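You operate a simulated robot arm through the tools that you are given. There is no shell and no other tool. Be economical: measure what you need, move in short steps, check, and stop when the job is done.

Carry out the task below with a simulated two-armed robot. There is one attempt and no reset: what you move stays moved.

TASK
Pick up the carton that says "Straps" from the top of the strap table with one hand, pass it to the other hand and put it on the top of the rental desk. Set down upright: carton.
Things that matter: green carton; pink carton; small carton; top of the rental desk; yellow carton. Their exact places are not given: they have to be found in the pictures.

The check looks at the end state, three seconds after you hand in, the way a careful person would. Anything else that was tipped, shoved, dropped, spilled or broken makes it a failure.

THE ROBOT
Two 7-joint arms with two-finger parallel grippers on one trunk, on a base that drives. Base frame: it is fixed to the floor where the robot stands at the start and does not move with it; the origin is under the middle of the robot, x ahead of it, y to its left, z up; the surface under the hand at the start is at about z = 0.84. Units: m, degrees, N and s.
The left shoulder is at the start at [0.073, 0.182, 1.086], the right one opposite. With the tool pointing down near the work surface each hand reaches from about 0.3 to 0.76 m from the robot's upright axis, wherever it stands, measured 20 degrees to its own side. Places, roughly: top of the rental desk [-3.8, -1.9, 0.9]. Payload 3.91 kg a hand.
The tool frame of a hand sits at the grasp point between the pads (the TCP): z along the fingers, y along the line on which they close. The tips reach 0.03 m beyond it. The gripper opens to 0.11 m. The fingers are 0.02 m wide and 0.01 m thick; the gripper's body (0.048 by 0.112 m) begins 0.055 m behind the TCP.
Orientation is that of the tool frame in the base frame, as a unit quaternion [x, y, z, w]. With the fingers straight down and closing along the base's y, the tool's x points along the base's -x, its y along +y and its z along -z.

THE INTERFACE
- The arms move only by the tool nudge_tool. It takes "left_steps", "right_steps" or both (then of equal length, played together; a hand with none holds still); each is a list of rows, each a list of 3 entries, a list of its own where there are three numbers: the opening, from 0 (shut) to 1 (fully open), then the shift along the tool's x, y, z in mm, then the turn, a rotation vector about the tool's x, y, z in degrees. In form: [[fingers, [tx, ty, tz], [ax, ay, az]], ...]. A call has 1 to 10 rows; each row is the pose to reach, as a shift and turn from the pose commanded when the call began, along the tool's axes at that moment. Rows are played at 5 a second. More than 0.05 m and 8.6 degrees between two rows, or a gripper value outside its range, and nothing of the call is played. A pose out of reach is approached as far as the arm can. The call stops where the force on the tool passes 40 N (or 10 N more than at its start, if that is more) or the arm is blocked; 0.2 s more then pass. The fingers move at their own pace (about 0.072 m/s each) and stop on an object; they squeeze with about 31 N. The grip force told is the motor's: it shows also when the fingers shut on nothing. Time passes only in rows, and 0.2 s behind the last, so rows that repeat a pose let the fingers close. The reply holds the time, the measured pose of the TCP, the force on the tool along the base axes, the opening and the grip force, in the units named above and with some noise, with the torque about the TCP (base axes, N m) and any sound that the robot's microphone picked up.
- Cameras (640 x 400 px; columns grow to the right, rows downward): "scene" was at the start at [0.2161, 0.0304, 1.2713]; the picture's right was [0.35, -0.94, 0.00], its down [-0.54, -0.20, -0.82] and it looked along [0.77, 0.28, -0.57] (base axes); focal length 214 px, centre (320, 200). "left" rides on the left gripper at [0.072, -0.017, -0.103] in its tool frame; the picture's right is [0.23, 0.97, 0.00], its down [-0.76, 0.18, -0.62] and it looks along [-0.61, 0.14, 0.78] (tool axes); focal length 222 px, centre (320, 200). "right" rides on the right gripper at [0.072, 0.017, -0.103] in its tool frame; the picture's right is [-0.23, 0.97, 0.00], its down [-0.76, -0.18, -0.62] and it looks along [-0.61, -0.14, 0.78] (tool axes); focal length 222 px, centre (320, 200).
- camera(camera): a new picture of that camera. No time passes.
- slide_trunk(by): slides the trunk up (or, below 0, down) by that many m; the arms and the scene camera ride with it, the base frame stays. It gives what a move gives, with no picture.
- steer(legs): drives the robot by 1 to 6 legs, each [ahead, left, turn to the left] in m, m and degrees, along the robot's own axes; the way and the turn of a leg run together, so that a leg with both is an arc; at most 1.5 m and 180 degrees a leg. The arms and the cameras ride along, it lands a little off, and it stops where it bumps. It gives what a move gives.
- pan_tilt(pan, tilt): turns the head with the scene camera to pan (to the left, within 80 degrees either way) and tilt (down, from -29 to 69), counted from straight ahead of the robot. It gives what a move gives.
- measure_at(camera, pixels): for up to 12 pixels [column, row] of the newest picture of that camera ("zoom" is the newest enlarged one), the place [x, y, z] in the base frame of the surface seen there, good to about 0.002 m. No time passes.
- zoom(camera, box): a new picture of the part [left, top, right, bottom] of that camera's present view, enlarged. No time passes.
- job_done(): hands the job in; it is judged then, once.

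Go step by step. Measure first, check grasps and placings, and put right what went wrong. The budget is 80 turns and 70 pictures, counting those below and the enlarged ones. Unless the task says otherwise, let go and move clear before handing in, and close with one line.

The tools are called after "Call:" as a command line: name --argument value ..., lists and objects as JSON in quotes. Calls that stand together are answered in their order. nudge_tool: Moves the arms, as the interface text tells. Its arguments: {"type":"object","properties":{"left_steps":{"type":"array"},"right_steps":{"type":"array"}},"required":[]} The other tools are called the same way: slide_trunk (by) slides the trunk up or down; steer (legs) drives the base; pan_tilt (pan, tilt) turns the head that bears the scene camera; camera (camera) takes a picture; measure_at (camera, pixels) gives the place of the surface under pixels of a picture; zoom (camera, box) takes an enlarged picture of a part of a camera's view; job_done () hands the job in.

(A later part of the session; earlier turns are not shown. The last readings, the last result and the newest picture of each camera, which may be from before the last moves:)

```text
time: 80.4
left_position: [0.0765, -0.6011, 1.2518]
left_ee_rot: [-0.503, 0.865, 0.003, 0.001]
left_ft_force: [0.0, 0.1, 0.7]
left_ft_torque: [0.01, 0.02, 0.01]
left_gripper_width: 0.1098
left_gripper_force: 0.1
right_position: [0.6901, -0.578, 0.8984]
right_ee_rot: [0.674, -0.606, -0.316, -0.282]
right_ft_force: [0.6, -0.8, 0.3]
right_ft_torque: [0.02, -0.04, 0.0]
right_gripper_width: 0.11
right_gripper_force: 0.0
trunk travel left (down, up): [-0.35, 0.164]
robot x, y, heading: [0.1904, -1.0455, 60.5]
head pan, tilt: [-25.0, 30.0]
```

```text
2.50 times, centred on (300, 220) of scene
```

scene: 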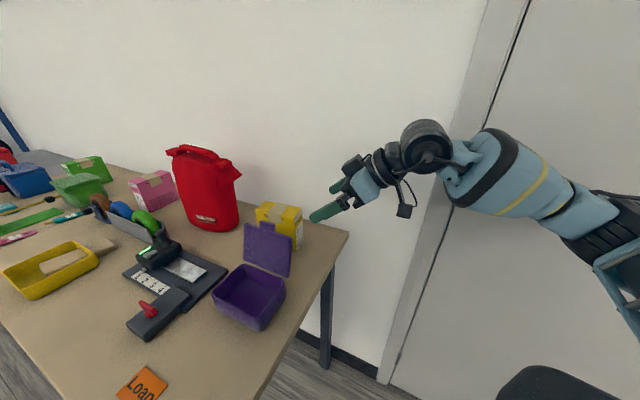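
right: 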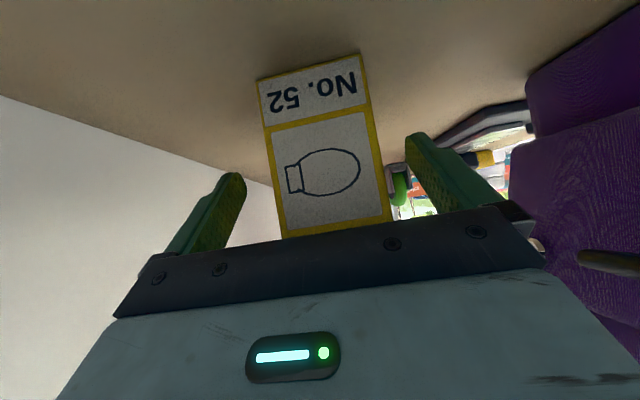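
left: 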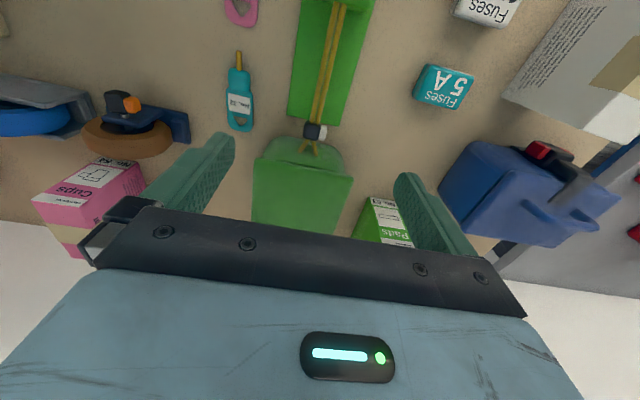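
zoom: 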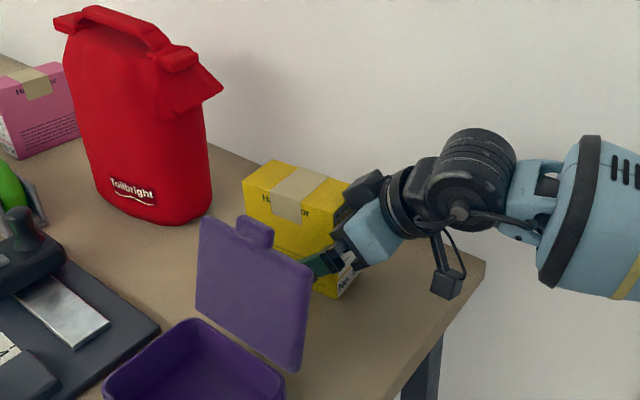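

The fingers straddle the label end, off-centre by about 6 mm. I recentre and close, then lift 5 cm.

Call:
nudge_tool --right_steps '[[1, [0, 6, 0], [0, 0, 0]], [1, [0, 6, 0], [0, 0, 0]], [0, [0, 6, 0], [0, 0, 0]], [0, [0, 6, 0], [0, 0, 0]], [0, [0, 6, 0], [0, 0, 0]], [0, [0, 6, 0], [0, 0, 0]], [0, [0, 6, 0], [0, 0, 0]]]'

```text
time: 82.0
left_position: [0.0763, -0.6003, 1.2523]
left_ee_rot: [-0.501, 0.865, 0.004, 0.001]
left_ft_force: [-0.6, -0.9, 0.6]
left_ft_torque: [-0.04, 0.01, -0.02]
left_gripper_width: 0.1101
left_gripper_force: 0.1
right_position: [0.6853, -0.5793, 0.8999]
right_ee_rot: [0.674, -0.606, -0.316, -0.282]
right_ft_force: [-0.8, 0.4, 0.7]
right_ft_torque: [0.11, -0.02, 0.03]
right_gripper_width: 0.0551
right_gripper_force: 30.7
trunk travel left (down, up): [-0.35, 0.164]
robot x, y, heading: [0.1883, -1.0489, 60.5]
head pan, tilt: [-25.0, 30.0]
```

Grip force is 30.7 N at a 55 mm width, so it is held. I lift straight up by 150 mm.

Call:
nudge_tool --right_steps '[[0, [-15, 0, -13], [0, 0, 0]], [0, [-34, 0, -29], [0, 0, 0]], [0, [-57, 0, -48], [0, 0, 0]], [0, [-80, 0, -67], [0, 0, 0]], [0, [-100, 0, -84], [0, 0, 0]], [0, [-115, 0, -96], [0, 0, 0]], [0, [-115, 0, -96], [0, 0, 0]]]'

Call:
camera --camera "scene"

```text
time: 83.6
left_position: [0.075, -0.5994, 1.2508]
left_ee_rot: [-0.502, 0.865, 0.004, 0.001]
left_ft_force: [0.0, 0.6, 0.5]
left_ft_torque: [0.05, 0.01, 0.02]
left_gripper_width: 0.1098
left_gripper_force: 0.0
right_position: [0.6869, -0.5793, 1.0487]
right_ee_rot: [0.674, -0.606, -0.315, -0.282]
right_ft_force: [-0.4, 1.1, -1.8]
right_ft_torque: [-0.1, -0.01, -0.02]
right_gripper_width: 0.0546
right_gripper_force: 30.6
trunk travel left (down, up): [-0.35, 0.164]
robot x, y, heading: [0.1919, -1.0505, 60.8]
head pan, tilt: [-25.0, 30.0]
```

```text
36 pictures are left
```

scene: 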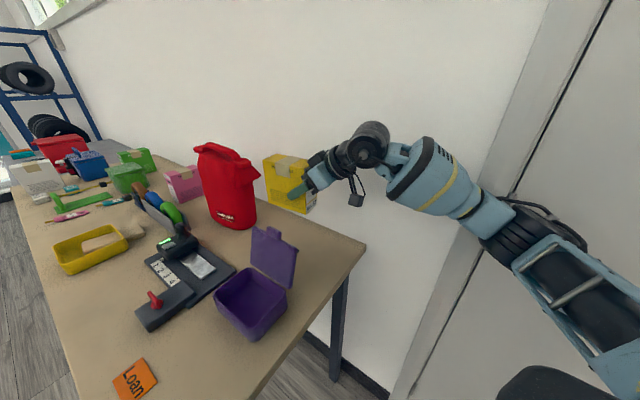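

Held and lifted cleanly. I raise the trunk to clear the lid and back away from the table, then look around to the left.

Call:
slide_trunk --by 0.1

Call:
steer --legs '[[-0.35, 0, 0]]'

Call:
pan_tilt --pan 75 --tilt 20

Call:
camera --camera "scene"

```text
time: 84.9
left_position: [0.0765, -0.5993, 1.3513]
left_ee_rot: [-0.503, 0.865, 0.002, 0.001]
left_ft_force: [0.7, 0.0, 0.2]
left_ft_torque: [-0.01, 0.02, -0.01]
left_gripper_width: 0.11
left_gripper_force: 0.0
right_position: [0.6864, -0.5792, 1.1479]
right_ee_rot: [0.674, -0.606, -0.315, -0.281]
right_ft_force: [0.7, -0.1, -1.8]
right_ft_torque: [-0.09, 0.03, 0.0]
right_gripper_width: 0.0546
right_gripper_force: 31.0
trunk travel left (down, up): [-0.45, 0.064]
robot x, y, heading: [0.1913, -1.0464, 60.3]
head pan, tilt: [-25.0, 30.0]
```

```text
time: 87.2
left_position: [-0.0968, -0.9054, 1.3521]
left_ee_rot: [-0.502, 0.865, 0.003, 0.0]
left_ft_force: [0.1, 0.9, 0.0]
left_ft_torque: [0.03, 0.03, 0.01]
left_gripper_width: 0.1099
left_gripper_force: 0.0
right_position: [0.514, -0.8865, 1.1489]
right_ee_rot: [0.674, -0.606, -0.316, -0.281]
right_ft_force: [0.7, -0.7, -1.9]
right_ft_torque: [-0.07, -0.01, -0.01]
right_gripper_width: 0.0547
right_gripper_force: 31.1
trunk travel left (down, up): [-0.45, 0.064]
robot x, y, heading: [0.0223, -1.3529, 60.4]
head pan, tilt: [-25.0, 30.0]
```

```text
time: 89.0
left_position: [-0.0963, -0.9055, 1.3514]
left_ee_rot: [-0.501, 0.865, 0.003, 0.001]
left_ft_force: [0.3, 0.2, -0.3]
left_ft_torque: [-0.01, 0.01, 0.01]
left_gripper_width: 0.1098
left_gripper_force: 0.1
right_position: [0.5131, -0.8865, 1.1488]
right_ee_rot: [0.674, -0.605, -0.316, -0.282]
right_ft_force: [0.6, 0.5, -1.2]
right_ft_torque: [-0.05, 0.0, -0.02]
right_gripper_width: 0.0549
right_gripper_force: 31.0
trunk travel left (down, up): [-0.45, 0.064]
robot x, y, heading: [0.0191, -1.3538, 60.5]
head pan, tilt: [75.0, 20.0]
```

```text
35 pictures are left
```

scene: 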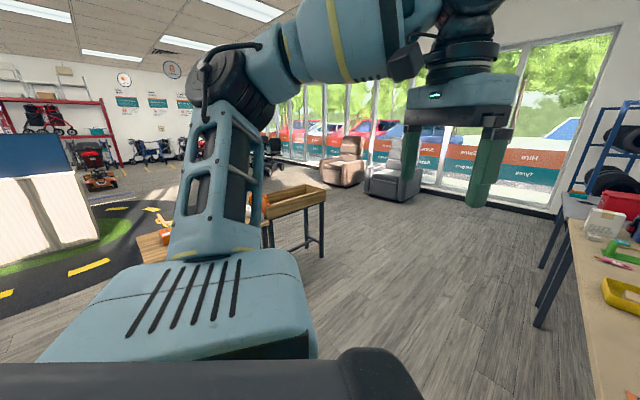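

Open floor lies to the left and behind. I bring the carton in front of the robot, with its long axis pointing ahead, ready for the handover.

Call:
nudge_tool --right_steps '[[0, [6, 36, -7], [4.6, 0, 3.9]], [0, [12, 71, -14], [9.2, 0, 7.7]], [0, [18, 107, -21], [13.8, 0, 11.6]], [0, [24, 142, -28], [18.4, 0, 15.4]], [0, [30, 178, -35], [23, 0, 19.3]], [0, [36, 213, -42], [27.6, 0, 23.1]], [0, [36, 213, -42], [27.6, 0, 23.1]]]'

Call:
pan_tilt --pan 0 --tilt 35

Call:
camera --camera "scene"

```text
time: 90.6
left_position: [-0.0961, -0.9057, 1.353]
left_ee_rot: [-0.501, 0.865, 0.004, 0.001]
left_ft_force: [1.0, 0.7, -0.3]
left_ft_torque: [-0.03, 0.01, 0.05]
left_gripper_width: 0.11
left_gripper_force: 0.1
right_position: [0.3119, -0.9648, 1.1489]
right_ee_rot: [-0.453, 0.785, 0.211, 0.366]
right_ft_force: [0.9, -0.4, -2.3]
right_ft_torque: [-0.08, 0.03, -0.01]
right_gripper_width: 0.0548
right_gripper_force: 31.5
trunk travel left (down, up): [-0.45, 0.064]
robot x, y, heading: [0.0211, -1.3535, 60.3]
head pan, tilt: [75.0, 20.0]
```

```text
time: 92.0
left_position: [-0.0965, -0.9066, 1.3527]
left_ee_rot: [-0.501, 0.865, 0.003, 0.001]
left_ft_force: [-0.8, 0.1, -0.3]
left_ft_torque: [-0.01, 0.01, 0.03]
left_gripper_width: 0.1098
left_gripper_force: 0.1
right_position: [0.3133, -0.9635, 1.1504]
right_ee_rot: [-0.455, 0.784, 0.213, 0.365]
right_ft_force: [-1.2, 0.9, -1.8]
right_ft_torque: [-0.06, 0.07, 0.0]
right_gripper_width: 0.0547
right_gripper_force: 31.4
trunk travel left (down, up): [-0.45, 0.064]
robot x, y, heading: [0.0189, -1.3581, 60.5]
head pan, tilt: [0.0, 35.0]
```

```text
34 pictures are left
```

scene: 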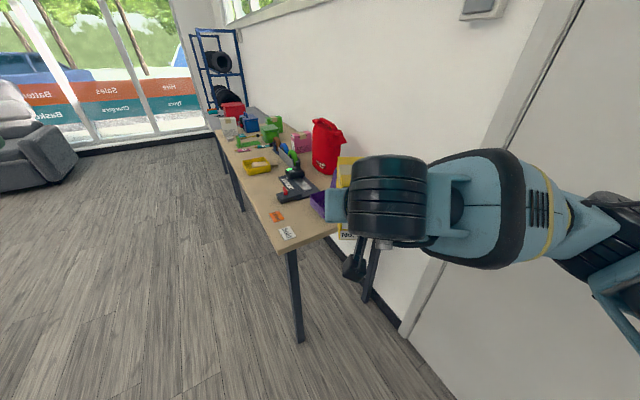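

The right hand holds the carton at about 0.49 m ahead of me. I bring the left hand, already at the same yaw of 60°, forward and then across to hover above the carton's far half.

Call:
nudge_tool --left_steps '[[1, [-43, 0, 0], [0, 0, 0]], [1, [-86, 0, 0], [0, 0, 0]], [1, [-129, 0, 0], [0, 0, 0]], [1, [-172, -15, 0], [0, 0, 0]], [1, [-205, -45, 0], [0, 0, 0]], [1, [-215, -90, 0], [0, 0, 0]], [1, [-215, -135, 0], [0, 0, 0]], [1, [-215, -180, 0], [0, 0, 0]], [1, [-215, -225, 0], [0, 0, 0]]]'

Call:
camera --camera "left"

Call:
camera --camera "scene"

```text
time: 94.0
left_position: [0.0753, -0.8472, 1.31]
left_ee_rot: [-0.502, 0.865, 0.003, 0.001]
left_ft_force: [-0.3, 0.6, 0.5]
left_ft_torque: [-0.01, 0.0, 0.02]
left_gripper_width: 0.1098
left_gripper_force: 0.0
left hand out of reach, approached as far as the arm can: row 5, 6, 7, 8, 9
right_position: [0.3119, -0.9644, 1.1498]
right_ee_rot: [-0.454, 0.784, 0.213, 0.366]
right_ft_force: [0.4, -0.1, -1.7]
right_ft_torque: [-0.06, 0.07, 0.03]
right_gripper_width: 0.0549
right_gripper_force: 30.7
trunk travel left (down, up): [-0.45, 0.064]
robot x, y, heading: [0.0204, -1.3545, 60.8]
head pan, tilt: [0.0, 35.0]
```

```text
33 pictures are left
```

left: 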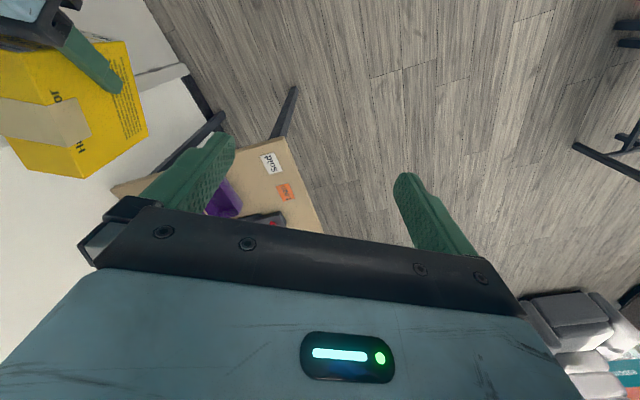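

```text
32 pictures are left
```

scene: 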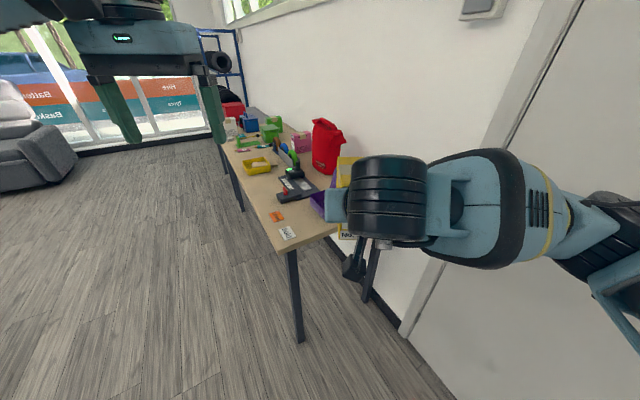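

The vertical left hand can't reach far at this height. I lower the carton 15 cm and bring it slightly closer and to the left.

Call:
nudge_tool --right_steps '[[0, [27, 12, 15], [0, 0, 0]], [0, [54, 24, 29], [0, 0, 0]], [0, [80, 36, 44], [0, 0, 0]], [0, [107, 48, 59], [0, 0, 0]], [0, [134, 60, 74], [0, 0, 0]], [0, [134, 60, 74], [0, 0, 0]]]'

Call:
camera --camera "left"

```text
time: 95.5
left_position: [0.0754, -0.8475, 1.3098]
left_ee_rot: [-0.502, 0.865, 0.003, 0.0]
left_ft_force: [0.0, 0.1, 0.1]
left_ft_torque: [0.01, -0.01, 0.02]
left_gripper_width: 0.1101
left_gripper_force: 0.1
right_position: [0.2416, -0.96, 0.9984]
right_ee_rot: [-0.454, 0.785, 0.213, 0.365]
right_ft_force: [0.2, 0.2, -1.9]
right_ft_torque: [-0.03, 0.02, 0.01]
right_gripper_width: 0.0547
right_gripper_force: 30.6
trunk travel left (down, up): [-0.45, 0.064]
robot x, y, heading: [0.02, -1.3522, 60.5]
head pan, tilt: [0.0, 35.0]
```

```text
31 pictures are left
```

left: 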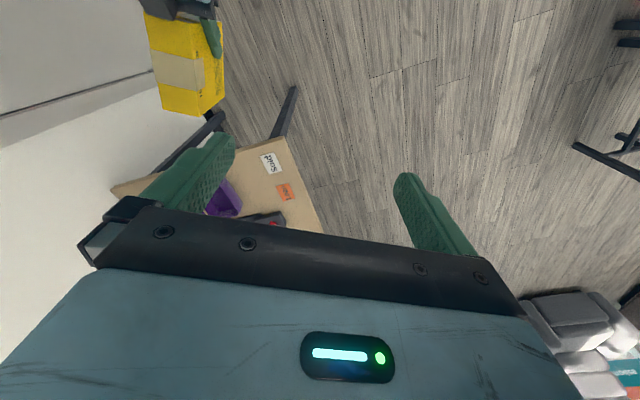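

The carton top is visible at (185,70) in the left view. I measure it.

Call:
measure_at --camera "left" --pixels '[[150, 18], [200, 25], [160, 106], [197, 112], [178, 68], [222, 98], [203, 70]]'

```text
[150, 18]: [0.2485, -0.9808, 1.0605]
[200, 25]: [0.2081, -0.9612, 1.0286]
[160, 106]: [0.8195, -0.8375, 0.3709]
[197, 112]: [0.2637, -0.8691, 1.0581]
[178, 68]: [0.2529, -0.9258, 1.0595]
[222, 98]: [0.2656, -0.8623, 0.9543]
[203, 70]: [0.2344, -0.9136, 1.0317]
```

The top is at z≈1.060 and matches my geometry; the left TCP target is (0.273, −0.904, 1.027). I lower the left hand first, off to the side.

Call:
nudge_tool --left_steps '[[1, [0, 0, 40], [0, 0, 0]], [1, [0, 0, 80], [0, 0, 0]], [1, [0, 0, 120], [0, 0, 0]], [1, [0, 0, 150], [0, 0, 0]], [1, [0, 0, 150], [0, 0, 0]]]'

```text
time: 96.7
left_position: [0.0715, -0.8437, 1.1595]
left_ee_rot: [-0.501, 0.865, 0.004, 0.001]
left_ft_force: [1.0, 0.7, -0.2]
left_ft_torque: [0.0, -0.03, -0.01]
left_gripper_width: 0.1098
left_gripper_force: 0.1
right_position: [0.2403, -0.9597, 1.0002]
right_ee_rot: [-0.455, 0.784, 0.213, 0.366]
right_ft_force: [0.2, -0.4, -1.4]
right_ft_torque: [-0.08, 0.04, -0.01]
right_gripper_width: 0.0549
right_gripper_force: 31.0
trunk travel left (down, up): [-0.45, 0.064]
robot x, y, heading: [0.02, -1.3574, 60.3]
head pan, tilt: [0.0, 35.0]
```

Now across to hover above the carton's far half, with the fingertips still above its top.

Call:
nudge_tool --left_steps '[[1, [-24, -30, 6], [0, 0, 0]], [1, [-48, -65, 12], [0, 0, 0]], [1, [-48, -105, 18], [0, 0, 0]], [1, [-48, -140, 24], [0, 0, 0]], [1, [-48, -175, 30], [0, 0, 0]], [1, [-48, -205, 30], [0, 0, 0]], [1, [-48, -205, 30], [0, 0, 0]]]'

Call:
camera --camera "left"

Call:
camera --camera "scene"

```text
time: 98.2
left_position: [0.1315, -0.8914, 1.0987]
left_ee_rot: [-0.502, 0.865, 0.003, 0.001]
left_ft_force: [0.5, 0.3, 0.5]
left_ft_torque: [0.01, -0.06, 0.01]
left_gripper_width: 0.1102
left_gripper_force: 0.1
left hand out of reach, approached as far as the arm can: row 2, 3, 4, 5, 6, 7
right_position: [0.2411, -0.9584, 0.9996]
right_ee_rot: [-0.454, 0.784, 0.213, 0.365]
right_ft_force: [0.9, 0.2, -2.1]
right_ft_torque: [-0.02, 0.03, 0.0]
right_gripper_width: 0.0547
right_gripper_force: 30.9
trunk travel left (down, up): [-0.45, 0.064]
robot x, y, heading: [0.0211, -1.3531, 60.4]
head pan, tilt: [0.0, 35.0]
```

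```text
30 pictures are left
```

left: 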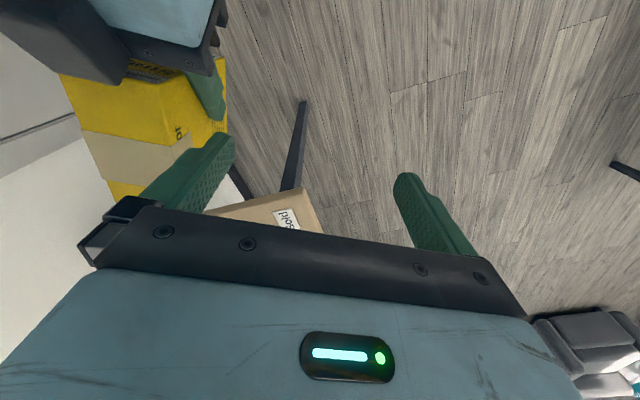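

```text
29 pictures are left
```

scene: 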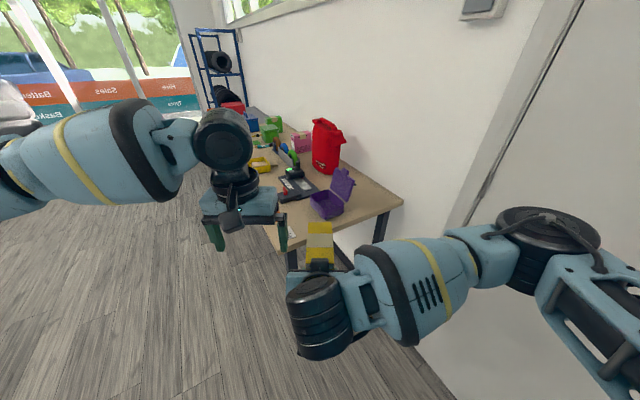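

The left hand can only come to about 0.13 m left of centre. I raise and retract it, then bring the carton further left with the right hand.

Call:
nudge_tool --left_steps '[[1, [0, 20, -30], [0, 0, 0]], [1, [0, 50, -50], [0, 0, 0]], [1, [0, 80, -50], [0, 0, 0]], [1, [0, 80, -50], [0, 0, 0]], [1, [0, 80, -50], [0, 0, 0]], [1, [0, 80, -50], [0, 0, 0]]]' --right_steps '[[0, [0, 0, 0], [0, 0, 0]], [0, [8, 35, -9], [0, 0, 0]], [0, [16, 70, -19], [0, 0, 0]], [0, [24, 105, -28], [0, 0, 0]], [0, [32, 140, -38], [0, 0, 0]], [0, [32, 140, -38], [0, 0, 0]]]'

Call:
camera --camera "left"

```text
time: 99.7
left_position: [0.0623, -0.8551, 1.1492]
left_ee_rot: [-0.501, 0.865, 0.005, 0.0]
left_ft_force: [0.1, -0.4, 0.3]
left_ft_torque: [0.01, 0.06, 0.01]
left_gripper_width: 0.1099
left_gripper_force: 0.0
right_position: [0.0938, -0.9322, 0.9991]
right_ee_rot: [-0.453, 0.785, 0.212, 0.365]
right_ft_force: [0.4, 0.3, -1.4]
right_ft_torque: [-0.05, 0.05, -0.01]
right_gripper_width: 0.055
right_gripper_force: 31.7
trunk travel left (down, up): [-0.45, 0.064]
robot x, y, heading: [0.0163, -1.3542, 60.8]
head pan, tilt: [0.0, 35.0]
```

```text
28 pictures are left
```

left: 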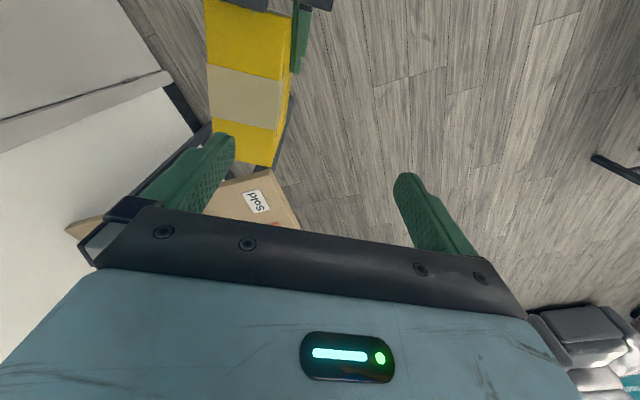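

The right hand got there. I measure the carton top again.

Call:
measure_at --camera "left" --pixels '[[210, 60], [282, 75], [214, 125], [270, 160], [275, 128], [240, 95], [228, 155]]'

```text
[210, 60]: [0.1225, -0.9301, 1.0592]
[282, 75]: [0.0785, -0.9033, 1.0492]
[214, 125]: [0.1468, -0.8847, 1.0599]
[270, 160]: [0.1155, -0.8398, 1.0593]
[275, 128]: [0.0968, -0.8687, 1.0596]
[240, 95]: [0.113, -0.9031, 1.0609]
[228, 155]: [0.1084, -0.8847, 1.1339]
```

Left TCP target: (0.122, −0.879, 1.027). I move the hand over it at z≈1.115.

Call:
nudge_tool --left_steps '[[1, [-4, -32, 10], [0, 0, 0]], [1, [-9, -63, 25], [0, 0, 0]], [1, [-9, -63, 34], [0, 0, 0]], [1, [-9, -63, 34], [0, 0, 0]]]'

Call:
camera --camera "left"

Call:
camera --camera "scene"

```text
time: 100.7
left_position: [0.1184, -0.8803, 1.1168]
left_ee_rot: [-0.501, 0.865, 0.005, 0.001]
left_ft_force: [0.5, -0.1, -0.3]
left_ft_torque: [-0.01, 0.02, 0.01]
left_gripper_width: 0.1103
left_gripper_force: 0.1
right_position: [0.093, -0.9327, 1.0006]
right_ee_rot: [-0.453, 0.785, 0.212, 0.365]
right_ft_force: [-0.8, 0.4, -1.7]
right_ft_torque: [-0.08, 0.02, 0.01]
right_gripper_width: 0.0548
right_gripper_force: 31.0
trunk travel left (down, up): [-0.45, 0.064]
robot x, y, heading: [0.0177, -1.3546, 60.5]
head pan, tilt: [0.0, 35.0]
```

```text
27 pictures are left
```

left: 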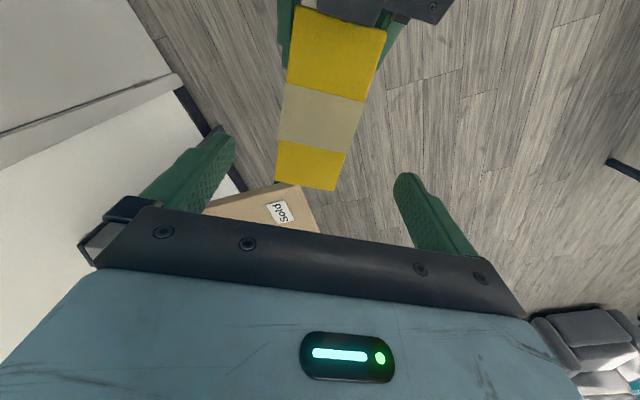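

```text
26 pictures are left
```

scene: 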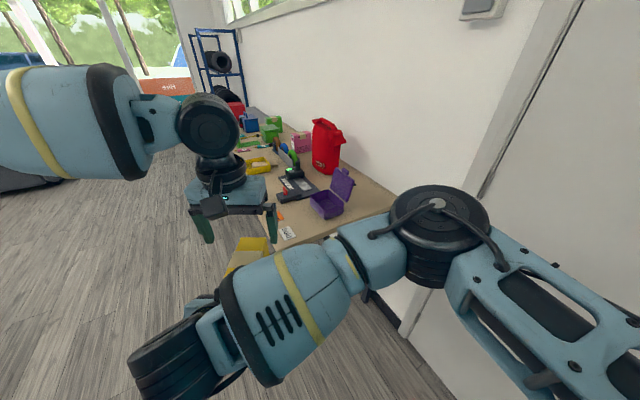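

The carton is centred between the left fingers (far edge (277,182) to (337,190)). I measure it once more for the offset.

Call:
measure_at --camera "left" --pixels '[[280, 180], [334, 187], [285, 85], [366, 98], [298, 12], [382, 35]]'

```text
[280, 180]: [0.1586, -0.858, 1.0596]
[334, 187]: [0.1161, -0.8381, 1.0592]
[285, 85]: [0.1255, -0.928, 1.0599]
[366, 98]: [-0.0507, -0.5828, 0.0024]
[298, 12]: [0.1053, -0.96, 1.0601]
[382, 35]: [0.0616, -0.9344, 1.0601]
```

Centred within 1 mm. I lower the open left hand 90 mm and then close it.

Call:
nudge_tool --left_steps '[[1, [-5, 0, 20], [0, 0, 0]], [1, [-6, 0, 45], [0, 0, 0]], [1, [-6, 0, 70], [0, 0, 0]], [1, [-6, 0, 89], [0, 0, 0]], [1, [-6, 0, 89], [0, 0, 0]]]'

Call:
camera --camera "left"

```text
time: 101.8
left_position: [0.1207, -0.8735, 1.0285]
left_ee_rot: [-0.502, 0.865, 0.003, 0.001]
left_ft_force: [1.2, -0.3, -0.6]
left_ft_torque: [-0.01, 0.01, 0.02]
left_gripper_width: 0.1097
left_gripper_force: 0.1
right_position: [0.0933, -0.9329, 1.0003]
right_ee_rot: [-0.454, 0.784, 0.212, 0.365]
right_ft_force: [-0.7, -0.1, -2.0]
right_ft_torque: [-0.09, 0.07, 0.02]
right_gripper_width: 0.0546
right_gripper_force: 30.6
trunk travel left (down, up): [-0.45, 0.064]
robot x, y, heading: [0.0165, -1.3526, 60.8]
head pan, tilt: [0.0, 35.0]
```

```text
25 pictures are left
```

left: 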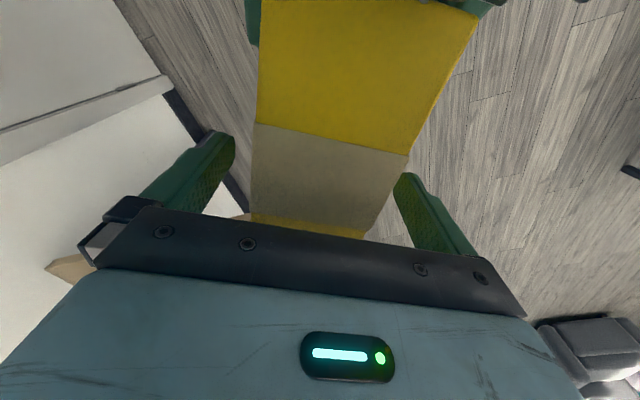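

No contact, and the fingers straddle the top. I close the left hand.

Call:
nudge_tool --left_steps '[[0, [0, 0, 0], [0, 0, 0]], [0, [0, 0, 0], [0, 0, 0]], [0, [0, 0, 0], [0, 0, 0]], [0, [0, 0, 0], [0, 0, 0]], [0, [0, 0, 0], [0, 0, 0]], [0, [0, 0, 0], [0, 0, 0]]]'

```text
time: 103.2
left_position: [0.1221, -0.874, 1.029]
left_ee_rot: [-0.502, 0.865, 0.001, 0.002]
left_ft_force: [26.5, -16.4, -0.6]
left_ft_torque: [-0.93, -0.2, 0.96]
left_gripper_width: 0.0552
left_gripper_force: 31.1
right_position: [0.0907, -0.9329, 1.0012]
right_ee_rot: [-0.456, 0.784, 0.215, 0.364]
right_ft_force: [-26.3, 15.9, -1.5]
right_ft_torque: [0.49, -0.6, 1.07]
right_gripper_width: 0.0547
right_gripper_force: 30.9
trunk travel left (down, up): [-0.45, 0.064]
robot x, y, heading: [0.0176, -1.3564, 60.7]
head pan, tilt: [0.0, 35.0]
```

Both hold, but they pull sideways against each other at about 30 N. I relieve that by moving the left hand 3 mm to the right.

Call:
nudge_tool --left_steps '[[0, [0, -1.5, 0], [0, 0, 0]], [0, [0, -3, 0], [0, 0, 0]]]'

```text
time: 103.8
left_position: [0.1232, -0.875, 1.0277]
left_ee_rot: [-0.501, 0.865, 0.003, 0.002]
left_ft_force: [17.7, -13.2, -4.1]
left_ft_torque: [-0.24, -1.07, 0.14]
left_gripper_width: 0.0553
left_gripper_force: 30.7
right_position: [0.0918, -0.9313, 0.9995]
right_ee_rot: [-0.454, 0.785, 0.213, 0.364]
right_ft_force: [-17.8, 13.9, 4.5]
right_ft_torque: [0.17, 0.36, 1.3]
right_gripper_width: 0.0552
right_gripper_force: 30.6
trunk travel left (down, up): [-0.45, 0.064]
robot x, y, heading: [0.0191, -1.3541, 60.5]
head pan, tilt: [0.0, 35.0]
```

Call:
nudge_tool --left_steps '[[0, [0, -2, 0], [0, 0, 0]], [0, [0, -4, 0], [0, 0, 0]], [0, [0, -6, 0], [0, 0, 0]]]'

```text
time: 104.7
left_position: [0.129, -0.8746, 1.0279]
left_ee_rot: [-0.503, 0.864, 0.005, -0.001]
left_ft_force: [-8.0, -1.8, 0.6]
left_ft_torque: [-1.36, -0.48, -0.79]
left_gripper_width: 0.0549
left_gripper_force: 30.8
right_position: [0.095, -0.9316, 1.0]
right_ee_rot: [-0.452, 0.786, 0.21, 0.367]
right_ft_force: [8.2, 0.9, -1.9]
right_ft_torque: [1.22, 0.75, 0.38]
right_gripper_width: 0.0549
right_gripper_force: 31.0
trunk travel left (down, up): [-0.45, 0.064]
robot x, y, heading: [0.0169, -1.351, 60.5]
head pan, tilt: [0.0, 35.0]
```

The load is now small. I open the right hand and, after it has opened, retreat it straight back, level.

Call:
nudge_tool --right_steps '[[1, [0, 0, 0], [0, 0, 0]], [1, [0, 0, 0], [0, 0, 0]], [1, [0, 0, 0], [0, 0, 0]], [1, [0, 0, 0], [0, 0, 0]], [1, [13, 0, -15], [0, 0, 0]], [1, [32, 0, -38], [0, 0, 0]], [1, [58, 0, -69], [0, 0, 0]], [1, [84, 0, -100], [0, 0, 0]], [1, [84, 0, -100], [0, 0, 0]]]'

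Call:
camera --camera "left"

Call:
camera --camera "scene"

```text
time: 106.8
left_position: [0.1279, -0.877, 1.0283]
left_ee_rot: [-0.502, 0.865, 0.004, 0.001]
left_ft_force: [-0.2, -1.0, 0.8]
left_ft_torque: [0.06, -0.03, -0.02]
left_gripper_width: 0.055
left_gripper_force: 30.7
right_position: [0.0764, -1.0256, 0.9984]
right_ee_rot: [-0.421, 0.803, 0.198, 0.373]
right_ft_force: [0.3, 0.2, 0.3]
right_ft_torque: [0.04, 0.02, 0.0]
right_gripper_width: 0.11
right_gripper_force: 0.1
right hand out of reach, approached as far as the arm can: row 8, 9
trunk travel left (down, up): [-0.45, 0.064]
robot x, y, heading: [0.0175, -1.3571, 60.5]
head pan, tilt: [0.0, 35.0]
stopped in row 9 (right hand): the arm was blocked; the commanded pose is now the measured one
```

```text
24 pictures are left
```

left: 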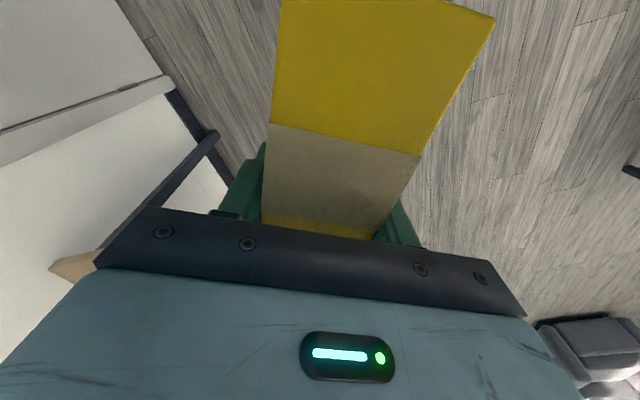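

```text
23 pictures are left
```

scene: 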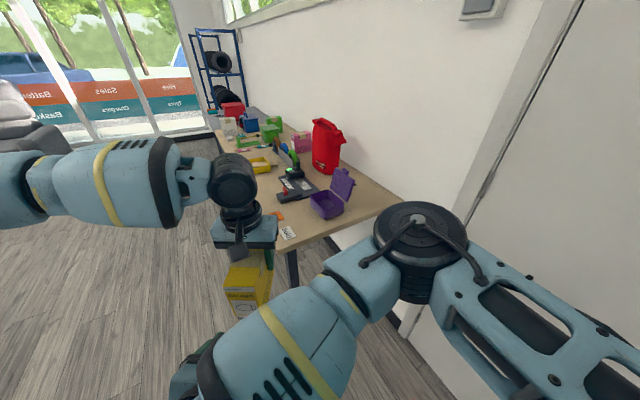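

The left hand holds the carton alone, upright. I move the right hand away to its side.

Call:
nudge_tool --right_steps '[[1, [0, -40, 0], [0, 0, 0]], [1, [0, -80, 0], [0, 0, 0]], [1, [-5, -120, 6], [0, 0, 0]], [1, [-10, -160, 12], [0, 0, 0]], [1, [-15, -200, 18], [0, 0, 0]], [1, [-15, -200, 18], [0, 0, 0]]]'

Call:
pan_tilt --pan 80 --tilt 15

Call:
steer --legs '[[0, 0, 45]]'

Call:
camera --camera "scene"

```text
time: 108.2
left_position: [0.1287, -0.8761, 1.0279]
left_ee_rot: [-0.502, 0.865, 0.004, 0.001]
left_ft_force: [-0.3, -0.8, 0.1]
left_ft_torque: [0.0, -0.05, -0.01]
left_gripper_width: 0.0547
left_gripper_force: 30.6
right_position: [0.2418, -1.0934, 0.9891]
right_ee_rot: [-0.424, 0.801, 0.201, 0.372]
right_ft_force: [-0.8, -1.0, 0.0]
right_ft_torque: [0.01, 0.03, 0.04]
right_gripper_width: 0.11
right_gripper_force: 0.0
right hand out of reach, approached as far as the arm can: row 5, 6
trunk travel left (down, up): [-0.45, 0.064]
robot x, y, heading: [0.0171, -1.35, 60.4]
head pan, tilt: [0.0, 35.0]
```

```text
time: 109.8
left_position: [0.1293, -0.8766, 1.0285]
left_ee_rot: [-0.502, 0.865, 0.003, 0.0]
left_ft_force: [0.0, 0.4, 0.9]
left_ft_torque: [0.05, 0.0, -0.01]
left_gripper_width: 0.0549
left_gripper_force: 30.8
right_position: [0.2431, -1.0935, 0.9887]
right_ee_rot: [-0.424, 0.801, 0.2, 0.372]
right_ft_force: [0.1, 0.4, 0.5]
right_ft_torque: [-0.01, 0.0, 0.0]
right_gripper_width: 0.1099
right_gripper_force: 0.0
trunk travel left (down, up): [-0.45, 0.064]
robot x, y, heading: [0.0209, -1.3528, 60.3]
head pan, tilt: [80.0, 15.0]
```

```text
time: 112.3
left_position: [-0.2446, -0.9401, 1.027]
left_ee_rot: [0.798, -0.603, -0.004, 0.0]
left_ft_force: [0.5, -0.3, 0.1]
left_ft_torque: [0.05, 0.02, 0.01]
left_gripper_width: 0.0547
left_gripper_force: 30.8
right_position: [-0.01, -1.0112, 0.9892]
right_ee_rot: [0.701, -0.575, -0.329, -0.265]
right_ft_force: [0.6, 0.2, 0.7]
right_ft_torque: [-0.03, 0.02, -0.01]
right_gripper_width: 0.1096
right_gripper_force: 0.1
trunk travel left (down, up): [-0.45, 0.064]
robot x, y, heading: [0.0159, -1.356, 105.7]
head pan, tilt: [80.0, 15.0]
```

```text
22 pictures are left
```

scene: 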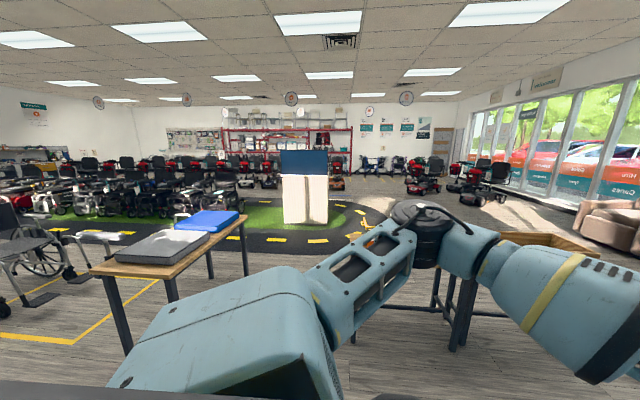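

The desk with the blue front panel at (305,190) fits the rental desk's direction. I measure the desk and the two tables near the path.

Call:
measure_at --camera "scene" --pixels '[[282, 152], [327, 152], [305, 174], [285, 220], [327, 222], [245, 218], [175, 300], [90, 268], [125, 345], [435, 300], [455, 345], [505, 236]]'

Call:
zoom --camera "scene" --box '[240, 120, 400, 260]'

```text
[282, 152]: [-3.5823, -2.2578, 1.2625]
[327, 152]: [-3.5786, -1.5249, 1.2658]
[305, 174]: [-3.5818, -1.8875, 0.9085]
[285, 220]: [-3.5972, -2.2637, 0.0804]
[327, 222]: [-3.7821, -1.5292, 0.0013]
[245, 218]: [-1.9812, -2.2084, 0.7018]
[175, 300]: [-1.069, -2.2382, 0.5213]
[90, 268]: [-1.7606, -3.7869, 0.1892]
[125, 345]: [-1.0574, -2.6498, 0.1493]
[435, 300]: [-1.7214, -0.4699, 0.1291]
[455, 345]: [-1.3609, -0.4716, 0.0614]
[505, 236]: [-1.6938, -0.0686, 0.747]
```

```text
2.86 times, centred on (320, 190) of scene
```

zoom: 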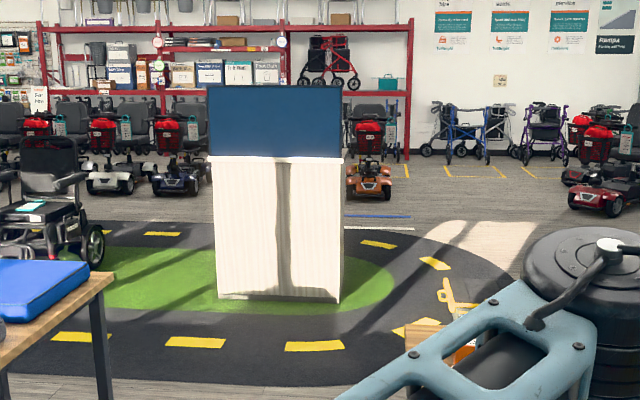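

The desk runs y −2.26 to −1.53 with a raised front panel at x≈−3.58 up to z 1.26, so its top must be reached from behind (the −x side). The gap between the tables is wide; I turn to heading 180 and drive down it.

Call:
steer --legs '[[0, 0, 74], [1.3, 0, 0], [1.2, -0.25, 0]]'

Call:
pan_tilt --pan 20 --tilt 20

Call:
camera --camera "scene"

```text
time: 120.9
left_position: [-1.6169, -1.5059, 1.0268]
left_ee_rot: [1.0, -0.003, 0.0, 0.002]
left_ft_force: [-0.2, -0.7, 0.1]
left_ft_torque: [0.05, 0.05, -0.01]
left_gripper_width: 0.0547
left_gripper_force: 30.9
right_position: [-1.486, -1.3014, 0.9877]
right_ee_rot: [0.906, -0.037, -0.421, -0.017]
right_ft_force: [-0.1, -0.3, 0.1]
right_ft_torque: [0.0, -0.05, -0.04]
right_gripper_width: 0.1103
right_gripper_force: 0.0
trunk travel left (down, up): [-0.45, 0.064]
robot x, y, heading: [-1.1425, -1.367, -179.8]
head pan, tilt: [80.0, 15.0]
stopped in leg 2: the robot was blocked; the commanded pose is now the measured one
```

```text
time: 122.2
left_position: [-1.6139, -1.5042, 1.0287]
left_ee_rot: [1.0, -0.003, -0.002, 0.002]
left_ft_force: [0.1, -0.2, 0.7]
left_ft_torque: [0.0, 0.04, 0.03]
left_gripper_width: 0.0547
left_gripper_force: 31.3
right_position: [-1.4826, -1.2995, 0.9889]
right_ee_rot: [0.906, -0.038, -0.422, -0.015]
right_ft_force: [-0.1, 0.1, 0.1]
right_ft_torque: [-0.02, 0.01, 0.0]
right_gripper_width: 0.11
right_gripper_force: 0.1
trunk travel left (down, up): [-0.45, 0.064]
robot x, y, heading: [-1.1477, -1.367, -179.8]
head pan, tilt: [20.0, 20.0]
```

```text
20 pictures are left
```

scene: 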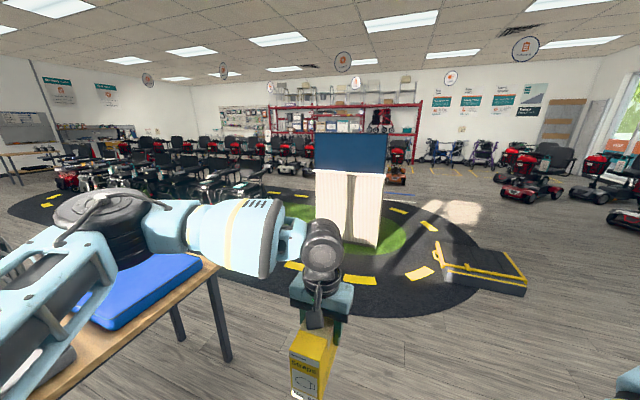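

Blocked at x=−1.14. I look down and to the sides to see what it is.

Call:
measure_at --camera "scene" --pixels '[[216, 268], [228, 358], [180, 340], [200, 262], [180, 220], [100, 205], [60, 250], [520, 290], [440, 280]]'

Call:
pan_tilt --pan -70 --tilt 40

Call:
camera --camera "scene"

```text
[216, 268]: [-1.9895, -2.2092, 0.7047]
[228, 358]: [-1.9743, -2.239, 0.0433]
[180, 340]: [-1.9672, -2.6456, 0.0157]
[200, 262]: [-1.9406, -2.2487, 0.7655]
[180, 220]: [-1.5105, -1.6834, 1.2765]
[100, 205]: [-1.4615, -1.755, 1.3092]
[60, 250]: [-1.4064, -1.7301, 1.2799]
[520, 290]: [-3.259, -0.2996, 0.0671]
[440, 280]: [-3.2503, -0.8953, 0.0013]
```

```text
time: 123.9
left_position: [-1.6156, -1.505, 1.0287]
left_ee_rot: [1.0, -0.002, -0.003, 0.004]
left_ft_force: [-0.6, -0.3, 0.5]
left_ft_torque: [0.0, 0.04, -0.03]
left_gripper_width: 0.0548
left_gripper_force: 30.9
right_position: [-1.4823, -1.2988, 0.9887]
right_ee_rot: [0.906, -0.039, -0.422, -0.016]
right_ft_force: [-0.5, -0.8, -0.3]
right_ft_torque: [0.02, -0.02, -0.02]
right_gripper_width: 0.1097
right_gripper_force: 0.1
trunk travel left (down, up): [-0.45, 0.064]
robot x, y, heading: [-1.1498, -1.366, -179.7]
head pan, tilt: [-70.0, 40.0]
```

```text
19 pictures are left
```

scene: 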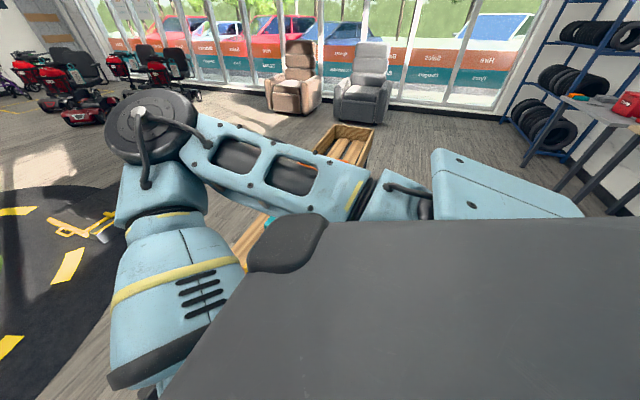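

Call:
measure_at --camera "scene" --pixels '[[255, 225], [240, 245], [236, 256], [318, 152], [350, 165], [150, 120], [230, 150], [165, 205], [290, 165]]'

Call:
zoom --camera "scene" --box '[180, 110, 400, 290]'

```text
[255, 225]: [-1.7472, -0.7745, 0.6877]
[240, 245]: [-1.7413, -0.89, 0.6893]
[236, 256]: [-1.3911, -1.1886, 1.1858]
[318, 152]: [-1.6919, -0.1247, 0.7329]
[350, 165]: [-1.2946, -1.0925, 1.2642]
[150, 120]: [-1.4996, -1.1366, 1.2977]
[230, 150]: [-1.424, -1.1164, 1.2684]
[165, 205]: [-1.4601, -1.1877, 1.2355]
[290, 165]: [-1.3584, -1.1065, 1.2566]
```

```text
2.22 times, centred on (290, 200) of scene
```

zoom: 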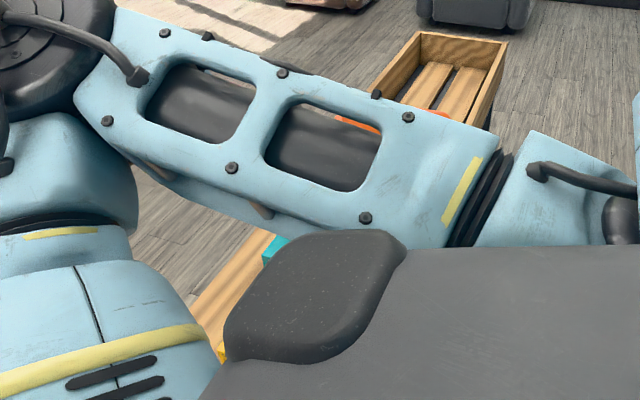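

The low tray table on the right (top z≈0.69, reaching y≈−1.1 or beyond) blocked my base. I back off, shift left to y≈−1.78 and pass through the middle.

Call:
steer --legs '[[-0.15, 0, 0], [0, 0.41, 0], [1.4, 0, 0]]'

Call:
pan_tilt --pan 0 --tilt 22

Call:
camera --camera "scene"

```text
time: 135.6
left_position: [-2.8559, -1.9198, 1.029]
left_ee_rot: [1.0, -0.002, -0.003, 0.002]
left_ft_force: [0.0, -0.1, 0.5]
left_ft_torque: [0.01, 0.04, 0.01]
left_gripper_width: 0.055
left_gripper_force: 31.1
right_position: [-2.7232, -1.7145, 0.9884]
right_ee_rot: [0.906, -0.037, -0.422, -0.015]
right_ft_force: [-0.3, -1.0, 0.0]
right_ft_torque: [-0.03, -0.03, -0.02]
right_gripper_width: 0.1102
right_gripper_force: 0.0
trunk travel left (down, up): [-0.45, 0.064]
robot x, y, heading: [-2.3846, -1.7775, -180.0]
head pan, tilt: [-70.0, 40.0]
```

```text
time: 137.0
left_position: [-2.8549, -1.9187, 1.0287]
left_ee_rot: [1.0, -0.002, -0.002, 0.003]
left_ft_force: [1.4, -0.1, 0.0]
left_ft_torque: [0.01, 0.06, -0.03]
left_gripper_width: 0.0547
left_gripper_force: 31.0
right_position: [-2.7224, -1.7135, 0.9885]
right_ee_rot: [0.906, -0.037, -0.422, -0.015]
right_ft_force: [1.3, 0.4, -0.7]
right_ft_torque: [0.01, 0.02, -0.02]
right_gripper_width: 0.1103
right_gripper_force: 0.1
trunk travel left (down, up): [-0.45, 0.064]
robot x, y, heading: [-2.3889, -1.7798, -179.8]
head pan, tilt: [0.0, 22.0]
```

```text
17 pictures are left
```

scene: 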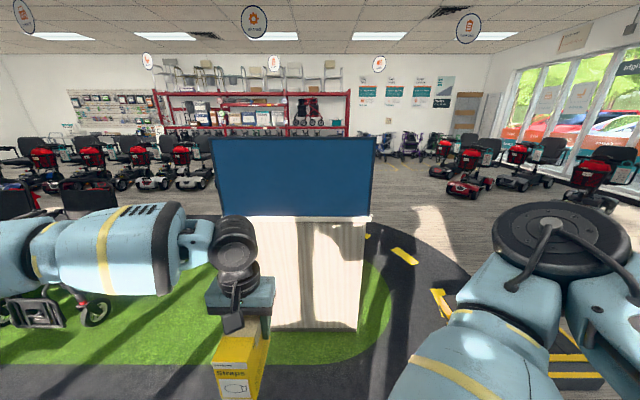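

Through the gap. I measure the ramp and the wheelchair on either side to choose a way round.

Call:
measure_at --camera "scene" --pixels '[[437, 295], [455, 310], [570, 375], [95, 315], [105, 225], [65, 190], [400, 255], [372, 215], [215, 215], [330, 146], [460, 195], [190, 185]]'

```text
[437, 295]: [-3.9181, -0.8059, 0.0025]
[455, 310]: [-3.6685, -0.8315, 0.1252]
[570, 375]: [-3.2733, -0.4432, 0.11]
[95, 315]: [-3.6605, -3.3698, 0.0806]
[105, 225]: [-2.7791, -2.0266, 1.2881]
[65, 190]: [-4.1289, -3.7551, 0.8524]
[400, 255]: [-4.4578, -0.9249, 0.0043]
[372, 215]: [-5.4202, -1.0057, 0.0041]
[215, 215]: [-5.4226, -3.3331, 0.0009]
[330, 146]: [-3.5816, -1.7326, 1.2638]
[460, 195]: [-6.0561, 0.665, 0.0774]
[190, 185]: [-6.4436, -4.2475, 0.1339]
```

The −y side of the desk has a 1.1 m gap to the wheelchair, which is enough. I go left to y≈−2.75 and then forward to x≈−3.65, beside the desk.

Call:
steer --legs '[[0, 0.95, 0], [1.26, 0, 0]]'

Call:
pan_tilt --pan -70 --tilt 30

Call:
camera --camera "scene"

```text
time: 151.9
left_position: [-4.1279, -2.9407, 1.0285]
left_ee_rot: [1.0, 0.016, -0.003, 0.002]
left_ft_force: [0.2, 0.1, -0.3]
left_ft_torque: [-0.03, 0.04, -0.03]
left_gripper_width: 0.0546
left_gripper_force: 30.4
right_position: [-4.0027, -2.7309, 0.9894]
right_ee_rot: [0.906, -0.021, -0.422, -0.007]
right_ft_force: [0.3, -0.3, -0.4]
right_ft_torque: [0.0, -0.01, 0.0]
right_gripper_width: 0.11
right_gripper_force: 0.1
trunk travel left (down, up): [-0.45, 0.064]
robot x, y, heading: [-3.6651, -2.7846, -177.4]
head pan, tilt: [0.0, 22.0]
```

```text
time: 153.3
left_position: [-4.1285, -2.9408, 1.0287]
left_ee_rot: [1.0, 0.015, -0.004, 0.002]
left_ft_force: [0.9, 0.1, 1.1]
left_ft_torque: [0.0, 0.06, 0.0]
left_gripper_width: 0.0545
left_gripper_force: 31.2
right_position: [-4.0046, -2.7311, 0.9883]
right_ee_rot: [0.907, -0.021, -0.422, -0.007]
right_ft_force: [-0.2, 0.6, -0.4]
right_ft_torque: [0.03, 0.01, 0.02]
right_gripper_width: 0.1098
right_gripper_force: 0.0
trunk travel left (down, up): [-0.45, 0.064]
robot x, y, heading: [-3.6589, -2.7873, -177.9]
head pan, tilt: [-70.0, 30.0]
```

```text
16 pictures are left
```

scene: 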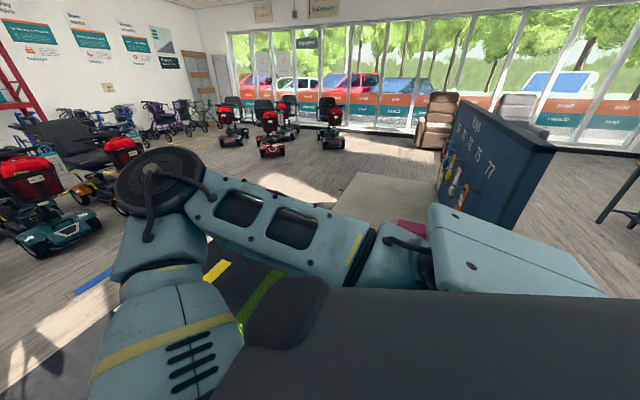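

The desk top (385,200) is visible, with a key panel on the right and something pink at (412,228). I measure and zoom.

Call:
measure_at --camera "scene" --pixels '[[358, 175], [440, 180], [335, 212], [385, 200], [410, 228], [420, 205], [455, 185], [400, 222], [350, 195], [425, 235]]'

Call:
zoom --camera "scene" --box '[320, 100, 560, 250]'

```text
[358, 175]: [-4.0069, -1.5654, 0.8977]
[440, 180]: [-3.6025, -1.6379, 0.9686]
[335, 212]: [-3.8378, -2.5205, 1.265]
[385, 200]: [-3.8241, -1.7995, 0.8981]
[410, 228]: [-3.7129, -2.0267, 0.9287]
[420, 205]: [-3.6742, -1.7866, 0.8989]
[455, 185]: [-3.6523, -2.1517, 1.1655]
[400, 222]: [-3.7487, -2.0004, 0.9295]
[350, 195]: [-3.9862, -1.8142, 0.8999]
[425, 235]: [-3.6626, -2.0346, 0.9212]
```

```text
2.67 times, centred on (440, 175) of scene
```

zoom: 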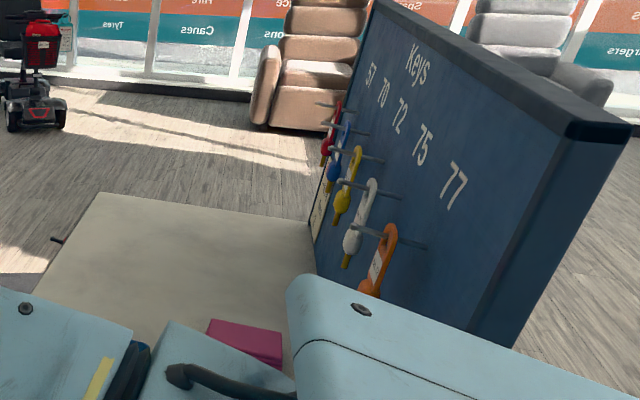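

The top spans x −4.01…−3.6 and y −2.26…−1.55 at z 0.898. Keys hang by the panel and a pink item sits at (−3.7, −2.03). The rear far corner around (−3.89, −1.78) is clear, so I drive round to the back and face the desk.

Call:
steer --legs '[[1.04, 0, 0], [0, 0, 178], [0, 0.87, 0]]'

Call:
pan_tilt --pan 0 --tilt 32

Call:
camera --camera "scene"

```text
time: 173.6
left_position: [-4.2142, -1.8238, 1.0292]
left_ee_rot: [0.02, 1.0, 0.003, 0.003]
left_ft_force: [-0.8, 1.0, 0.2]
left_ft_torque: [0.01, -0.09, 0.01]
left_gripper_width: 0.0548
left_gripper_force: 31.2
right_position: [-4.354, -2.0249, 0.9895]
right_ee_rot: [0.053, 0.905, -0.022, 0.421]
right_ft_force: [-0.2, 0.2, -0.1]
right_ft_torque: [0.01, -0.03, -0.02]
right_gripper_width: 0.1097
right_gripper_force: 0.1
trunk travel left (down, up): [-0.45, 0.064]
robot x, y, heading: [-4.6895, -1.9485, -2.1]
head pan, tilt: [-70.0, 30.0]
```

```text
time: 175.0
left_position: [-4.2153, -1.8235, 1.0273]
left_ee_rot: [0.02, 1.0, 0.003, 0.002]
left_ft_force: [-0.3, 0.6, 0.3]
left_ft_torque: [0.04, -0.04, 0.01]
left_gripper_width: 0.0548
left_gripper_force: 30.4
right_position: [-4.353, -2.0245, 0.9891]
right_ee_rot: [0.053, 0.905, -0.023, 0.421]
right_ft_force: [-0.3, -1.0, 0.0]
right_ft_torque: [0.0, -0.01, -0.01]
right_gripper_width: 0.1098
right_gripper_force: 0.2
trunk travel left (down, up): [-0.45, 0.064]
robot x, y, heading: [-4.6868, -1.9489, -1.8]
head pan, tilt: [0.0, 32.0]
```

```text
14 pictures are left
```

scene: 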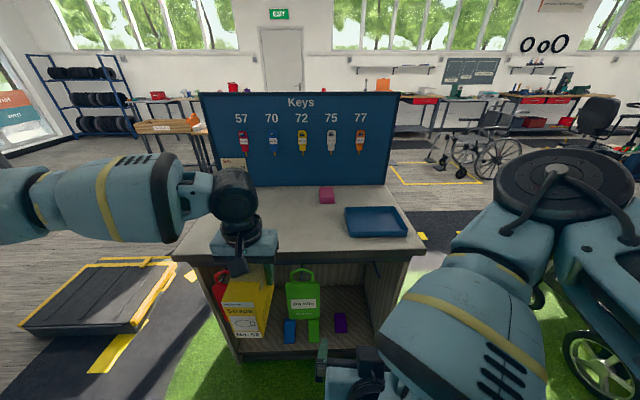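

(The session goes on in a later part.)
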